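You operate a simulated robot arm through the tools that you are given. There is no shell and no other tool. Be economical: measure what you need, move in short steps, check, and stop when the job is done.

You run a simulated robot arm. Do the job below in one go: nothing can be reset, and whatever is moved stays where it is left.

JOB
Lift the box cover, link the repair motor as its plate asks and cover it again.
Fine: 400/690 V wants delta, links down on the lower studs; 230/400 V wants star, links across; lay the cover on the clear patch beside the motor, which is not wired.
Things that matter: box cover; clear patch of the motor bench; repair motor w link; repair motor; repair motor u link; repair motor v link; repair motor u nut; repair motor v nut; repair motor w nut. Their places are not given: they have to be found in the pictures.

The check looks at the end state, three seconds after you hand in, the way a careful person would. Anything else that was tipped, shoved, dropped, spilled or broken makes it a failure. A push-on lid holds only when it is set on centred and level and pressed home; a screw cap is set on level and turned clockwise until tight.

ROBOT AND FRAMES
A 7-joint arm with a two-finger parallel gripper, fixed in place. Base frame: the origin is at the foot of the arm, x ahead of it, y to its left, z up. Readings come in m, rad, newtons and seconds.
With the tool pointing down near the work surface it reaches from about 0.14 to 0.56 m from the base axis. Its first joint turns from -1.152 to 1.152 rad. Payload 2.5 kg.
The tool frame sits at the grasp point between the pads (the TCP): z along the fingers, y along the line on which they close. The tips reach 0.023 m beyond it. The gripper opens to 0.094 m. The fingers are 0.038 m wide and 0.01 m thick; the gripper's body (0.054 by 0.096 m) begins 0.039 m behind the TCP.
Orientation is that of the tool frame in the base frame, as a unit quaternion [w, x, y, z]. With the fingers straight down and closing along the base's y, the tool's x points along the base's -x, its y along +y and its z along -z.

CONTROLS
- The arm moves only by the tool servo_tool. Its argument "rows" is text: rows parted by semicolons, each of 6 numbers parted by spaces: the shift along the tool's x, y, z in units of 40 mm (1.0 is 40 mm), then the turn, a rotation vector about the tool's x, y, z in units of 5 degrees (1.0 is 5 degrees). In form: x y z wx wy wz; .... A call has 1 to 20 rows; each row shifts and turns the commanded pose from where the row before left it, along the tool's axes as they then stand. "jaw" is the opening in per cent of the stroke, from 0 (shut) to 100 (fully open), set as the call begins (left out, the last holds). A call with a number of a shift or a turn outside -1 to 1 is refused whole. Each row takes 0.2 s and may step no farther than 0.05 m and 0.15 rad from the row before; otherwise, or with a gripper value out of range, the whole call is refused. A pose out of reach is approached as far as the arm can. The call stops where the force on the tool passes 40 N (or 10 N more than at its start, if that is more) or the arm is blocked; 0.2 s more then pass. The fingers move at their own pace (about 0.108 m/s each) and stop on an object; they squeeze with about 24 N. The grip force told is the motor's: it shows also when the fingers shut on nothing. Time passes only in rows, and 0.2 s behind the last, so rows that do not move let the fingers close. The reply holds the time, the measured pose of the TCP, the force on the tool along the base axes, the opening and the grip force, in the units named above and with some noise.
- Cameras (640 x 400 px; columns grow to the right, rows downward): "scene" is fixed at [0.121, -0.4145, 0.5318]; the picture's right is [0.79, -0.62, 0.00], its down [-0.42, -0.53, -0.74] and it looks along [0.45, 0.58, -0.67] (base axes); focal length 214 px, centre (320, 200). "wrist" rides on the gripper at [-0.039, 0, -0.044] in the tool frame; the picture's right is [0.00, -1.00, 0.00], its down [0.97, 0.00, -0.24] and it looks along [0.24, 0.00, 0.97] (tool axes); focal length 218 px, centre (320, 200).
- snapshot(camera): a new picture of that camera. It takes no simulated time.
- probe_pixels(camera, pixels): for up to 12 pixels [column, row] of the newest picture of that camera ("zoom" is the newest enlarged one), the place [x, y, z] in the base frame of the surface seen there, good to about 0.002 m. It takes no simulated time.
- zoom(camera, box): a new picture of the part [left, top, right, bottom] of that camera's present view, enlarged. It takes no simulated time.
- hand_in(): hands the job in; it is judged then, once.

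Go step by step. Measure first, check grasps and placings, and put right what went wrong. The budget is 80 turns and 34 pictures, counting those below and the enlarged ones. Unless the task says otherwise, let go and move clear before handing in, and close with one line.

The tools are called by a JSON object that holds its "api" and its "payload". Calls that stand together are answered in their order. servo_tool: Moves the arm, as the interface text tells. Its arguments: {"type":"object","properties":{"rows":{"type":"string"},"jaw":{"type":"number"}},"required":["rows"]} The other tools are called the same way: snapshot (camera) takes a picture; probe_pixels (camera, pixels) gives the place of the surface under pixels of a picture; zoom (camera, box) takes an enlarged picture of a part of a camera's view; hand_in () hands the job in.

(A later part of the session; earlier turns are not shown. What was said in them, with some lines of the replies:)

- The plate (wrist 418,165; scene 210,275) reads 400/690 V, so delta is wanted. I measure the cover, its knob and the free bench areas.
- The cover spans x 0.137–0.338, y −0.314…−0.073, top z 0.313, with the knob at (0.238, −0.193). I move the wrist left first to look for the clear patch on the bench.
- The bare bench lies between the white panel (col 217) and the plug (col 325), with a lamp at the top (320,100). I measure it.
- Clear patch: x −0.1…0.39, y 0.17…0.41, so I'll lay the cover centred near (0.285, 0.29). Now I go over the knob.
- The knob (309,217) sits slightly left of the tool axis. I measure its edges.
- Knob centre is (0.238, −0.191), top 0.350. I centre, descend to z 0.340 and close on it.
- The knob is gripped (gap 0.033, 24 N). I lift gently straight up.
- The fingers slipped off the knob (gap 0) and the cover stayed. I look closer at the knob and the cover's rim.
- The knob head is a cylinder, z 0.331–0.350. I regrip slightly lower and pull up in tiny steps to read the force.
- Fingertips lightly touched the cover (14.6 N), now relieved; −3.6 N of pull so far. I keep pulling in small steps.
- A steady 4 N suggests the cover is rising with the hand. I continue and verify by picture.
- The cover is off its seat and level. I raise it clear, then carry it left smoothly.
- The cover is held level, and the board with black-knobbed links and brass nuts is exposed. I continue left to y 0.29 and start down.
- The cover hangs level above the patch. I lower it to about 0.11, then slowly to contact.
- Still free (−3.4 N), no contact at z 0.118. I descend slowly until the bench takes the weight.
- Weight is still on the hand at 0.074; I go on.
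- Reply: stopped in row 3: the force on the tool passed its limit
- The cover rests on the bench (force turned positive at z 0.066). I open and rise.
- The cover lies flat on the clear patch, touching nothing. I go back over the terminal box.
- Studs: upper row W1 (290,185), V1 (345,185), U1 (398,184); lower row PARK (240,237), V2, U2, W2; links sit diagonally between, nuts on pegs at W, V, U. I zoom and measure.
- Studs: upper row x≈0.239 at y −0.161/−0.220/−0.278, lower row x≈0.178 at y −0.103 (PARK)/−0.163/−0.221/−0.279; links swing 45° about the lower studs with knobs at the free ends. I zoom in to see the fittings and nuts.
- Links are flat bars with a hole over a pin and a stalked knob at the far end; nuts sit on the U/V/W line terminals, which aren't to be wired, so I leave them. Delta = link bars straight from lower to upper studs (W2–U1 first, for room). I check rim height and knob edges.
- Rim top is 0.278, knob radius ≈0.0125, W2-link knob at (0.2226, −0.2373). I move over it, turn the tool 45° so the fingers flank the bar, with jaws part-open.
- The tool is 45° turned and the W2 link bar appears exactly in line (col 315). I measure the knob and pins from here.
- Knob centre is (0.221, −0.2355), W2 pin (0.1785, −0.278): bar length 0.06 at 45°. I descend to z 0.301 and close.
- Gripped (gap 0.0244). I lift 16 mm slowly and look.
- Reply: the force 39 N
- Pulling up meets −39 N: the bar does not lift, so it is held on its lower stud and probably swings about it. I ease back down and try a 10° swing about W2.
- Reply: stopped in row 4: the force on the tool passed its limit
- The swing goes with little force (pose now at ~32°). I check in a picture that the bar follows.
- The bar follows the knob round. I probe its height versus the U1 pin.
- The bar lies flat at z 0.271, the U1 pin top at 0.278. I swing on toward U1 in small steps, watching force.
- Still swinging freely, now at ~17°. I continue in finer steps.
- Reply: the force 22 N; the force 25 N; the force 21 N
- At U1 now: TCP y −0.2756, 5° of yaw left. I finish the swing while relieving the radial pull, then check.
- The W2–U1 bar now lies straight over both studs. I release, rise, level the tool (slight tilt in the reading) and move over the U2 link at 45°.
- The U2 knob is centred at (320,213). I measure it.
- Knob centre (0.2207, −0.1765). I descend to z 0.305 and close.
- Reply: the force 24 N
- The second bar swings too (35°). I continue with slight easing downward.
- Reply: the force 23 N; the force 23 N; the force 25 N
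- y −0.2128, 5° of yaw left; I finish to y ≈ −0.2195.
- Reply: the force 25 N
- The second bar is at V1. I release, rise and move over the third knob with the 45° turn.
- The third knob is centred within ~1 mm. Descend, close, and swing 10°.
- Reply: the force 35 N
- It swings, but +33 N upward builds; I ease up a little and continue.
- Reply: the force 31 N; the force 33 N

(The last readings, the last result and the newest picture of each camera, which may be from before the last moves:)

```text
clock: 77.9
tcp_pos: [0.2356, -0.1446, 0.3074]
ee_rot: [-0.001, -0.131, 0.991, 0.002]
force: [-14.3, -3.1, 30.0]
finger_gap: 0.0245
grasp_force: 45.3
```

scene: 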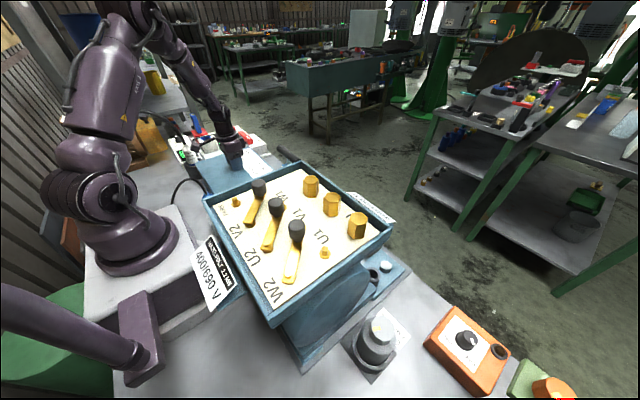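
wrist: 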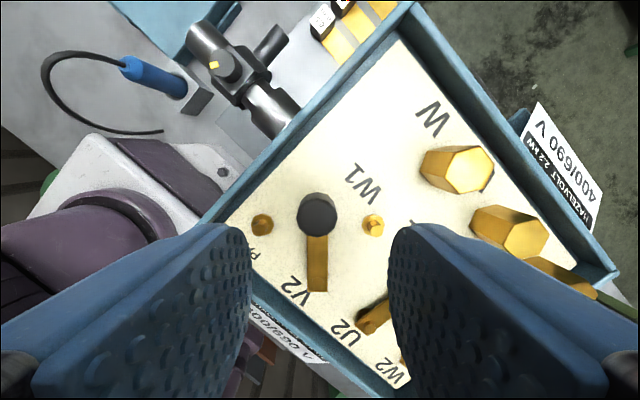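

At ~15°, radial pull −14 N; I ease inward and on.

{"api": "servo_tool", "payload": {"rows": "0.02 -0.066 -0.03 0 0 0.5;0.003 -0.066 0 0 0 0.5;0.003 -0.066 0 0 0 0.5;0.003 -0.066 0 0 0 0.5;0 0 0 0 0 0"}}

{"api": "servo_tool", "payload": {"rows": "0.003 -0.066 0 0 0 0.5;0.003 -0.066 0 0 0 0.5;0 0 0 0 0 0"}}

```text
clock: 79.1
tcp_pos: [0.2367, -0.1526, 0.3074]
ee_rot: [-0.002, -0.045, 0.999, 0.003]
force: [21.9, 2.4, -32.3]
finger_gap: 0.0244
grasp_force: 44.9
```

```text
clock: 79.9
tcp_pos: [0.2367, -0.1586, 0.3087]
ee_rot: [-0.001, 0.0, 1.0, 0.001]
force: [23.4, 1.2, -29.9]
finger_gap: 0.0244
grasp_force: 44.9
```

Yaw done, y −0.1586; a last 2.5 mm toward W1 with the strains relieved, then release, rise and check.

{"api": "servo_tool", "payload": {"rows": "-0.015 -0.06 0.02 0 0 0;0 0 0 0 0 0"}}

{"api": "servo_tool", "payload": {"rows": "0 0 0 0 0 0;0 0 0 0 0 0;0 0 -0.3 0 0 0;0 0 -0.7 0 0 0;0 0 -1 0 0 0;0 0 -1 0 0 0;0 -0.75 -0.9 0 0 0;0 0 0 0 0 0", "jaw": 48}}

{"api": "zoom", "payload": {"camera": "wrist", "box": [200, 90, 440, 280]}}

```text
clock: 80.5
tcp_pos: [0.2372, -0.1601, 0.3093]
ee_rot: [-0.004, 0.0, 1.0, 0.003]
force: [-0.6, 19.3, 12.3]
finger_gap: 0.0241
grasp_force: 44.9
```

```text
clock: 82.3
tcp_pos: [0.2376, -0.1923, 0.4644]
ee_rot: [-0.003, 0.0, 1.0, 0.002]
force: [0.6, -0.5, 0.5]
finger_gap: 0.045
grasp_force: 0.0
```

```text
2.11 times, centred on (320, 185) of wrist
```

zoom: 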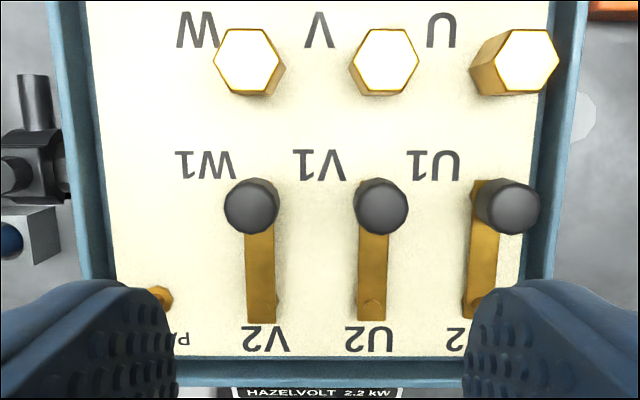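

All three bars look straight, V2–W1, U2–V1, W2–U1. I probe knob tops and bars.

{"api": "probe_pixels", "payload": {"camera": "zoom", "pixels": [[252, 206], [381, 207], [513, 207], [260, 250], [372, 250], [484, 250], [260, 305], [371, 305], [473, 300], [247, 62], [386, 62], [525, 62]]}}

{"api": "probe_pixels", "payload": {"camera": "zoom", "pixels": [[247, 260], [273, 260], [248, 300], [274, 300], [360, 250], [387, 250], [360, 300], [385, 300], [470, 240], [497, 240], [464, 300], [482, 280]]}}

```text
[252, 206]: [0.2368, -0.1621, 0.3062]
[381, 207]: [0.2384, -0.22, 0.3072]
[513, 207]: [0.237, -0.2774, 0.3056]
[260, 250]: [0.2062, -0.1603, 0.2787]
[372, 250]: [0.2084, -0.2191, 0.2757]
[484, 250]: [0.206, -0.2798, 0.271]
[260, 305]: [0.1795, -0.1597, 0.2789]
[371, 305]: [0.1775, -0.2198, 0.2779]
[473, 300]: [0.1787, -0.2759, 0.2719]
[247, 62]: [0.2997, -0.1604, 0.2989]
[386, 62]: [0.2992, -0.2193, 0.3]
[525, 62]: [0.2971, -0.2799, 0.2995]
```

```text
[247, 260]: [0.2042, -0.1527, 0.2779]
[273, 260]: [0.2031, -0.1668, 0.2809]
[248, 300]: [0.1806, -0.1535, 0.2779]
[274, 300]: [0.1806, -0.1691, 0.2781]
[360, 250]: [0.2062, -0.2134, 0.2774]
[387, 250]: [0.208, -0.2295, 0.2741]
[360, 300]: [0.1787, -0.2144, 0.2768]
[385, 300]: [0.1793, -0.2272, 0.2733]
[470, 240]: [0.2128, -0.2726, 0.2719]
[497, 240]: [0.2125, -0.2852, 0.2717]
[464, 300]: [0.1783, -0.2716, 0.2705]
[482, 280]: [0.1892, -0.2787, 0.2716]
```

Everything is within a millimetre of straight and the nuts are untouched. I go back to the cover.

{"api": "servo_tool", "payload": {"rows": "0 0 -0.9 0.045 -0.07 0;-0.1 0.96 0 0 0 0;-0.1 0.96 0 0 0 0;-0.1 0.96 0 0 0 0;-0.1 0.96 0 0 0 0;-0.1 0.96 0 0 0 0;-0.1 0.96 0 0 0 0;-0.1 0.96 0 0 0 0;-0.1 0.96 0 0 0 0;-0.1 0.96 0 0 0 0;-0.1 0.96 0 0 0 0;-0.1 0.96 0 0 0 0;-0.1 0.96 0 0 0 0;0 0.56 0 0 0 0;0 0 0 0 0 0", "jaw": 100}}

{"api": "servo_tool", "payload": {"rows": "0 0 1 0 0 0;0 0 1 0 0 0;0 0 1 0 0 0;0 0 1 0 0 0;0 0 1 0 0 0;0 0 1 0 0 0;0 0 1 0 0 0;0 0 1 0 0 0;0 0 0.7 0 0 0;0 0 0 0 0 0"}}

{"api": "snapshot", "payload": {"camera": "wrist"}}

```text
clock: 85.5
tcp_pos: [0.2838, 0.2907, 0.4987]
ee_rot: [0.001, -0.001, 1.0, 0.0]
force: [-0.2, 0.7, 0.8]
finger_gap: 0.094
grasp_force: 0.1
```

```text
clock: 87.7
tcp_pos: [0.287, 0.2912, 0.1517]
ee_rot: [0.001, -0.001, 1.0, 0.0]
force: [0.1, 0.6, -0.1]
finger_gap: 0.094
grasp_force: 0.1
```

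```text
5 pictures are left
```

wrist: 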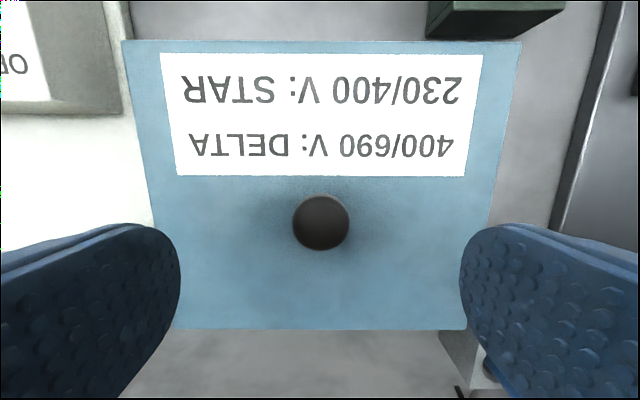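

The knob is centred (320,223) and the cover square. I descend to z 0.0665 and close.

{"api": "servo_tool", "payload": {"rows": "0 0 0.6 0 0 0;0 0 0.6 0 0 0;0 0 0.5 0 0 0;0 0 0.42 0 0 0;0 0 0 0 0 0"}}

{"api": "servo_tool", "payload": {"rows": "0 0 0 0 0 0;0 0 0 0 0 0;0 0 0 0 0 0;0 0 0 0 0 0;0 0 0 0 0 0;0 0 0 0 0 0", "jaw": 0}}

{"api": "servo_tool", "payload": {"rows": "0 0 -0.04 0 0 0;0 0 -0.04 0 0 0;0 0 -0.08 0 0 0;0 0 -0.1 0 0 0;0 0 -0.1 0 0 0;0 0 0 0 0 0"}}

```text
clock: 88.9
tcp_pos: [0.2873, 0.2905, 0.0684]
ee_rot: [0.001, -0.001, 1.0, 0.0]
force: [-0.2, -0.3, 0.5]
finger_gap: 0.0939
grasp_force: 0.2
```

```text
clock: 90.3
tcp_pos: [0.2858, 0.2911, 0.0678]
ee_rot: [0.001, -0.001, 1.0, 0.0]
force: [0.4, 0.1, 0.0]
finger_gap: 0.0333
grasp_force: 23.9
```

```text
clock: 91.7
tcp_pos: [0.286, 0.2911, 0.0814]
ee_rot: [0.001, -0.001, 1.0, 0.0]
force: [-0.9, -0.3, -3.2]
finger_gap: 0.0332
grasp_force: 24.0
```

The cover is in hand (−3.2 N). I raise it to about z 0.45.

{"api": "servo_tool", "payload": {"rows": "0 0 -0.1 0 0 0;0 0 -0.2 0 0 0;0 0 -0.4 0 0 0;0 0 -0.6 0 0 0;0 0 -0.6 0 0 0;0 0 -0.6 0 0 0;0 0 -0.6 0 0 0;0 0 -0.6 0 0 0;0 0 -0.6 0 0 0;0 0 -0.6 0 0 0;0 0 -0.6 0 0 0;0 0 -0.6 0 0 0;0 0 -0.6 0 0 0;0 0 -0.6 0 0 0;0 0 -0.6 0 0 0;0 0 -0.6 0 0 0;0 0 -0.4 0 0 0;0 0 -0.2 0 0 0;0 0 -0.1 0 0 0;0 0 0 0 0 0"}}

{"api": "servo_tool", "payload": {"rows": "0 -0.1 0 0 0 0;0.05 -0.2 0 0 0 0;0.08 -0.4 0 0 0 0;0.08 -0.6 0 0 0 0;0.08 -0.6 0 0 0 0;0.08 -0.6 0 0 0 0;0.08 -0.6 0 0 0 0;0.08 -0.6 0 0 0 0;0.08 -0.6 0 0 0 0;0.08 -0.6 0 0 0 0;0.08 -0.6 0 0 0 0;0.08 -0.6 0 0 0 0;0.08 -0.6 0 0 0 0;0.08 -0.6 0 0 0 0;0.08 -0.6 0 0 0 0;0.08 -0.6 0 0 0 0;0.08 -0.6 0 0 0 0;0 -0.5 0 0 0 0;0 -0.3 0 0 0 0;0 -0.1 0 0 0 0"}}

```text
clock: 95.9
tcp_pos: [0.2863, 0.2918, 0.4502]
ee_rot: [0.001, -0.001, 1.0, 0.0]
force: [0.1, 0.1, -2.9]
finger_gap: 0.0334
grasp_force: 24.0
```

```text
clock: 100.1
tcp_pos: [0.2361, -0.1103, 0.4483]
ee_rot: [0.001, -0.001, 1.0, 0.0]
force: [-0.3, 0.7, -4.3]
finger_gap: 0.0332
grasp_force: 24.1
```

Held well. I move the last 81 mm to y −0.191 and lower to z ≈0.37.

{"api": "servo_tool", "payload": {"rows": "0 -0.15 0 0 0 0;0 -0.3 0 0 0 0;0 -0.5 0 0 0 0;0 -0.5 0 0 0 0;0 -0.3 0 0 0 0;0 -0.2 0 0 0 0;0 -0.07 0 0 0 0;0 0 0.1 0 0 0;0 0 0.3 0 0 0;0 0 0.4 0 0 0;0 0 0.4 0 0 0;0 0 0.3 0 0 0;0 0 0.2 0 0 0;0 0 0.1 0 0 0;0 0 0 0 0 0"}}

{"api": "snapshot", "payload": {"camera": "scene"}}

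{"api": "servo_tool", "payload": {"rows": "0 0 0 0 0 0"}}

{"api": "servo_tool", "payload": {"rows": "0 0 0 0 0 0"}}

```text
clock: 103.3
tcp_pos: [0.2368, -0.1898, 0.3787]
ee_rot: [0.0, -0.001, 1.0, 0.0]
force: [-0.2, 0.3, -3.4]
finger_gap: 0.0333
grasp_force: 24.0
```

```text
4 pictures are left
```

scene: 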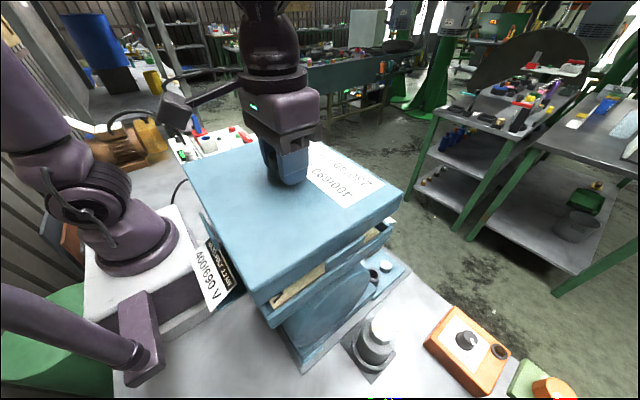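

```text
clock: 103.7
tcp_pos: [0.2369, -0.1887, 0.3774]
ee_rot: [0.0, -0.001, 1.0, 0.0]
force: [0.6, 0.8, -3.5]
finger_gap: 0.0332
grasp_force: 24.5
```

```text
clock: 104.1
tcp_pos: [0.237, -0.1889, 0.3776]
ee_rot: [0.002, -0.001, 1.0, 0.0]
force: [-0.4, 0.3, -3.8]
finger_gap: 0.0331
grasp_force: 24.3
```

Offset from the original pose is ≈(+2, −2.8) mm. I correct it and lower gently to just above the seat.

{"api": "servo_tool", "payload": {"rows": "-0.055 -0.07 0 0 0 0;0 0 0.2 0 0 0;0 0 0.2 0 0 0;0 0 0.15 0 0 0;0 0 0.1 0 0 0;0 0 0 0 0 0"}}

{"api": "servo_tool", "payload": {"rows": "0 0 0.05 0 0 0;0 0 0.05 0 0 0;0 0 0 0 0 0"}}

{"api": "servo_tool", "payload": {"rows": "0 0 0.04 0 0 0;0 0 0.04 0 0 0;0 0 0 0 0 0"}}

```text
clock: 105.5
tcp_pos: [0.239, -0.1928, 0.3517]
ee_rot: [0.001, -0.001, 1.0, 0.001]
force: [0.4, 0.5, -3.5]
finger_gap: 0.0332
grasp_force: 24.1
```

```text
clock: 106.3
tcp_pos: [0.2372, -0.1925, 0.3479]
ee_rot: [0.001, -0.001, 1.0, -0.001]
force: [0.2, -0.9, -3.7]
finger_gap: 0.0332
grasp_force: 24.0
```

```text
clock: 107.1
tcp_pos: [0.2373, -0.1926, 0.3435]
ee_rot: [0.001, -0.001, 1.0, -0.001]
force: [-0.2, 0.3, -4.0]
finger_gap: 0.0331
grasp_force: 23.8
```

No contact at 0.3435, with the skirt already below the rim top: it is fitting. I continue down and press.

{"api": "servo_tool", "payload": {"rows": "0 0 0.04 0 0 0;0 0 0.04 0 0 0;0 0 0 0 0 0"}}

{"api": "servo_tool", "payload": {"rows": "0 0 0.04 0 0 0;0 0 0.04 0 0 0;0 0 0.04 0 0 0;0 0 0 0 0 0"}}

```text
clock: 107.9
tcp_pos: [0.2387, -0.1927, 0.3413]
ee_rot: [0.002, -0.001, 1.0, 0.0]
force: [0.8, -1.2, -3.4]
finger_gap: 0.0334
grasp_force: 24.6
```

```text
clock: 108.9
tcp_pos: [0.2385, -0.1937, 0.3379]
ee_rot: [0.003, -0.001, 1.0, -0.002]
force: [1.5, -1.6, 20.7]
finger_gap: 0.0334
grasp_force: 23.8
```

Seated with 21 N. I press a bit more, then release and rise.

{"api": "servo_tool", "payload": {"rows": "0 0 0.03 0 0 0;0 0 0.03 0 0 0;0 0 0 0 0 0"}}

{"api": "servo_tool", "payload": {"rows": "0 0 -0.04 0 0 0;0 0 0 0 0 0;0 0 0 0 0 0;0 0 0 0 0 0;0 0 -0.3 0 0 0;0 0 -0.7 0 0 0;0 0 -1 0 0 0;0 0 -1 0 0 0;-1 0 -1 0 0 0;-1 0.5 0 0 0 0;0 1 0 0 0 0;0 1 0 0 0 0;0 0 0 0 0 0", "jaw": 100}}

{"api": "snapshot", "payload": {"camera": "scene"}}

{"api": "probe_pixels", "payload": {"camera": "scene", "pixels": [[302, 152], [392, 213], [202, 184], [265, 300], [300, 200], [287, 181], [240, 170], [340, 240], [268, 315]]}}

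```text
clock: 109.4
tcp_pos: [0.2391, -0.1924, 0.3368]
ee_rot: [0.004, -0.001, 1.0, -0.001]
force: [1.1, -1.5, 1.5]
finger_gap: 0.0332
grasp_force: 23.6
stopped in row 2: the force on the tool passed its limit (the readings are from after the stop); the commanded pose is now the measured one
```

```text
refused: row 9 steps farther than a row can; nothing moved
```

```text
3 pictures are left
```

scene: 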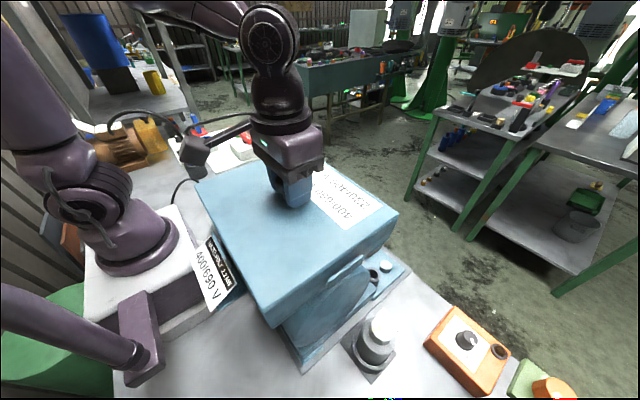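

```text
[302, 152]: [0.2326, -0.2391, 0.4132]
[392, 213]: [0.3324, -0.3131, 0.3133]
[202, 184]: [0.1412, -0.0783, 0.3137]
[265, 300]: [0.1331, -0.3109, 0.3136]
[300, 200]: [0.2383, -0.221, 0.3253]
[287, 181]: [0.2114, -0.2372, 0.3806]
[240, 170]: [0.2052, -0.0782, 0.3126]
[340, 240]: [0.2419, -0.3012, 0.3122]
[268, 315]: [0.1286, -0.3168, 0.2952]
```

The cover is back at z 0.313, level and pressed past 40 N. I open and rise clear.

{"api": "servo_tool", "payload": {"rows": "0 0 0 0 0 0;0 0 0 0 0 0;0 0 0 0 0 0;0 0 -0.3 0 0 0;0 0 -0.7 0 0 0;0 0 -1 0 0 0;0 0 -1 0 0 0;0 0 -1 0 0 0;0 1 0 0 0 0;0 1 0 0 0 0;0 0 0 0 0 0", "jaw": 100}}

{"api": "snapshot", "payload": {"camera": "scene"}}

{"api": "probe_pixels", "payload": {"camera": "scene", "pixels": [[302, 152], [392, 213], [202, 184], [265, 300], [287, 181], [340, 240], [330, 190], [270, 325]]}}

```text
clock: 111.8
tcp_pos: [0.239, -0.1115, 0.4974]
ee_rot: [0.002, 0.0, 1.0, -0.002]
force: [-0.5, 0.6, -0.7]
finger_gap: 0.0939
grasp_force: 0.1
```

```text
2 pictures are left
```

scene: 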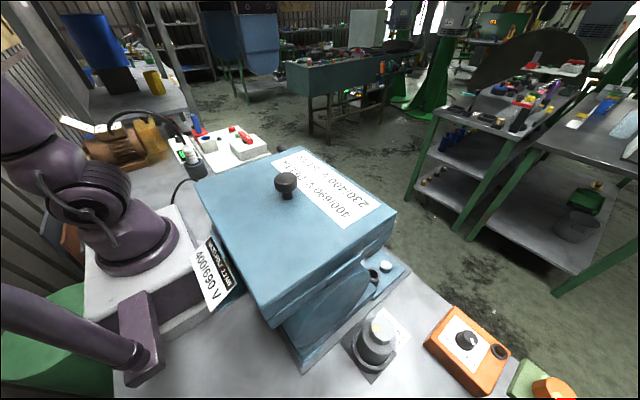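

```text
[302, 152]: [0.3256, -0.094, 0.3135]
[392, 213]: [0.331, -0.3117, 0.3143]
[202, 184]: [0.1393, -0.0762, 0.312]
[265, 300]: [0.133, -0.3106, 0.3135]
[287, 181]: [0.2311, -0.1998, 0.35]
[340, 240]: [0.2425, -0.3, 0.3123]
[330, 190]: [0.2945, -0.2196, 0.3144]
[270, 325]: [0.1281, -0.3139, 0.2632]
```

The cover sits level at z 0.313 in its original place (corners 0.312–0.314), and the hand is clear. I hand in.

{"api": "hand_in", "payload": {}}

```text
The job is handed in.
```

The motor is linked in delta for its 400/690 V plate, with bars W2–U1, U2–V1 and V2–W1 straight over their studs. The cover is back on level and pressed home, and I left the three nuts on U, V and W alone because the motor is not wired.
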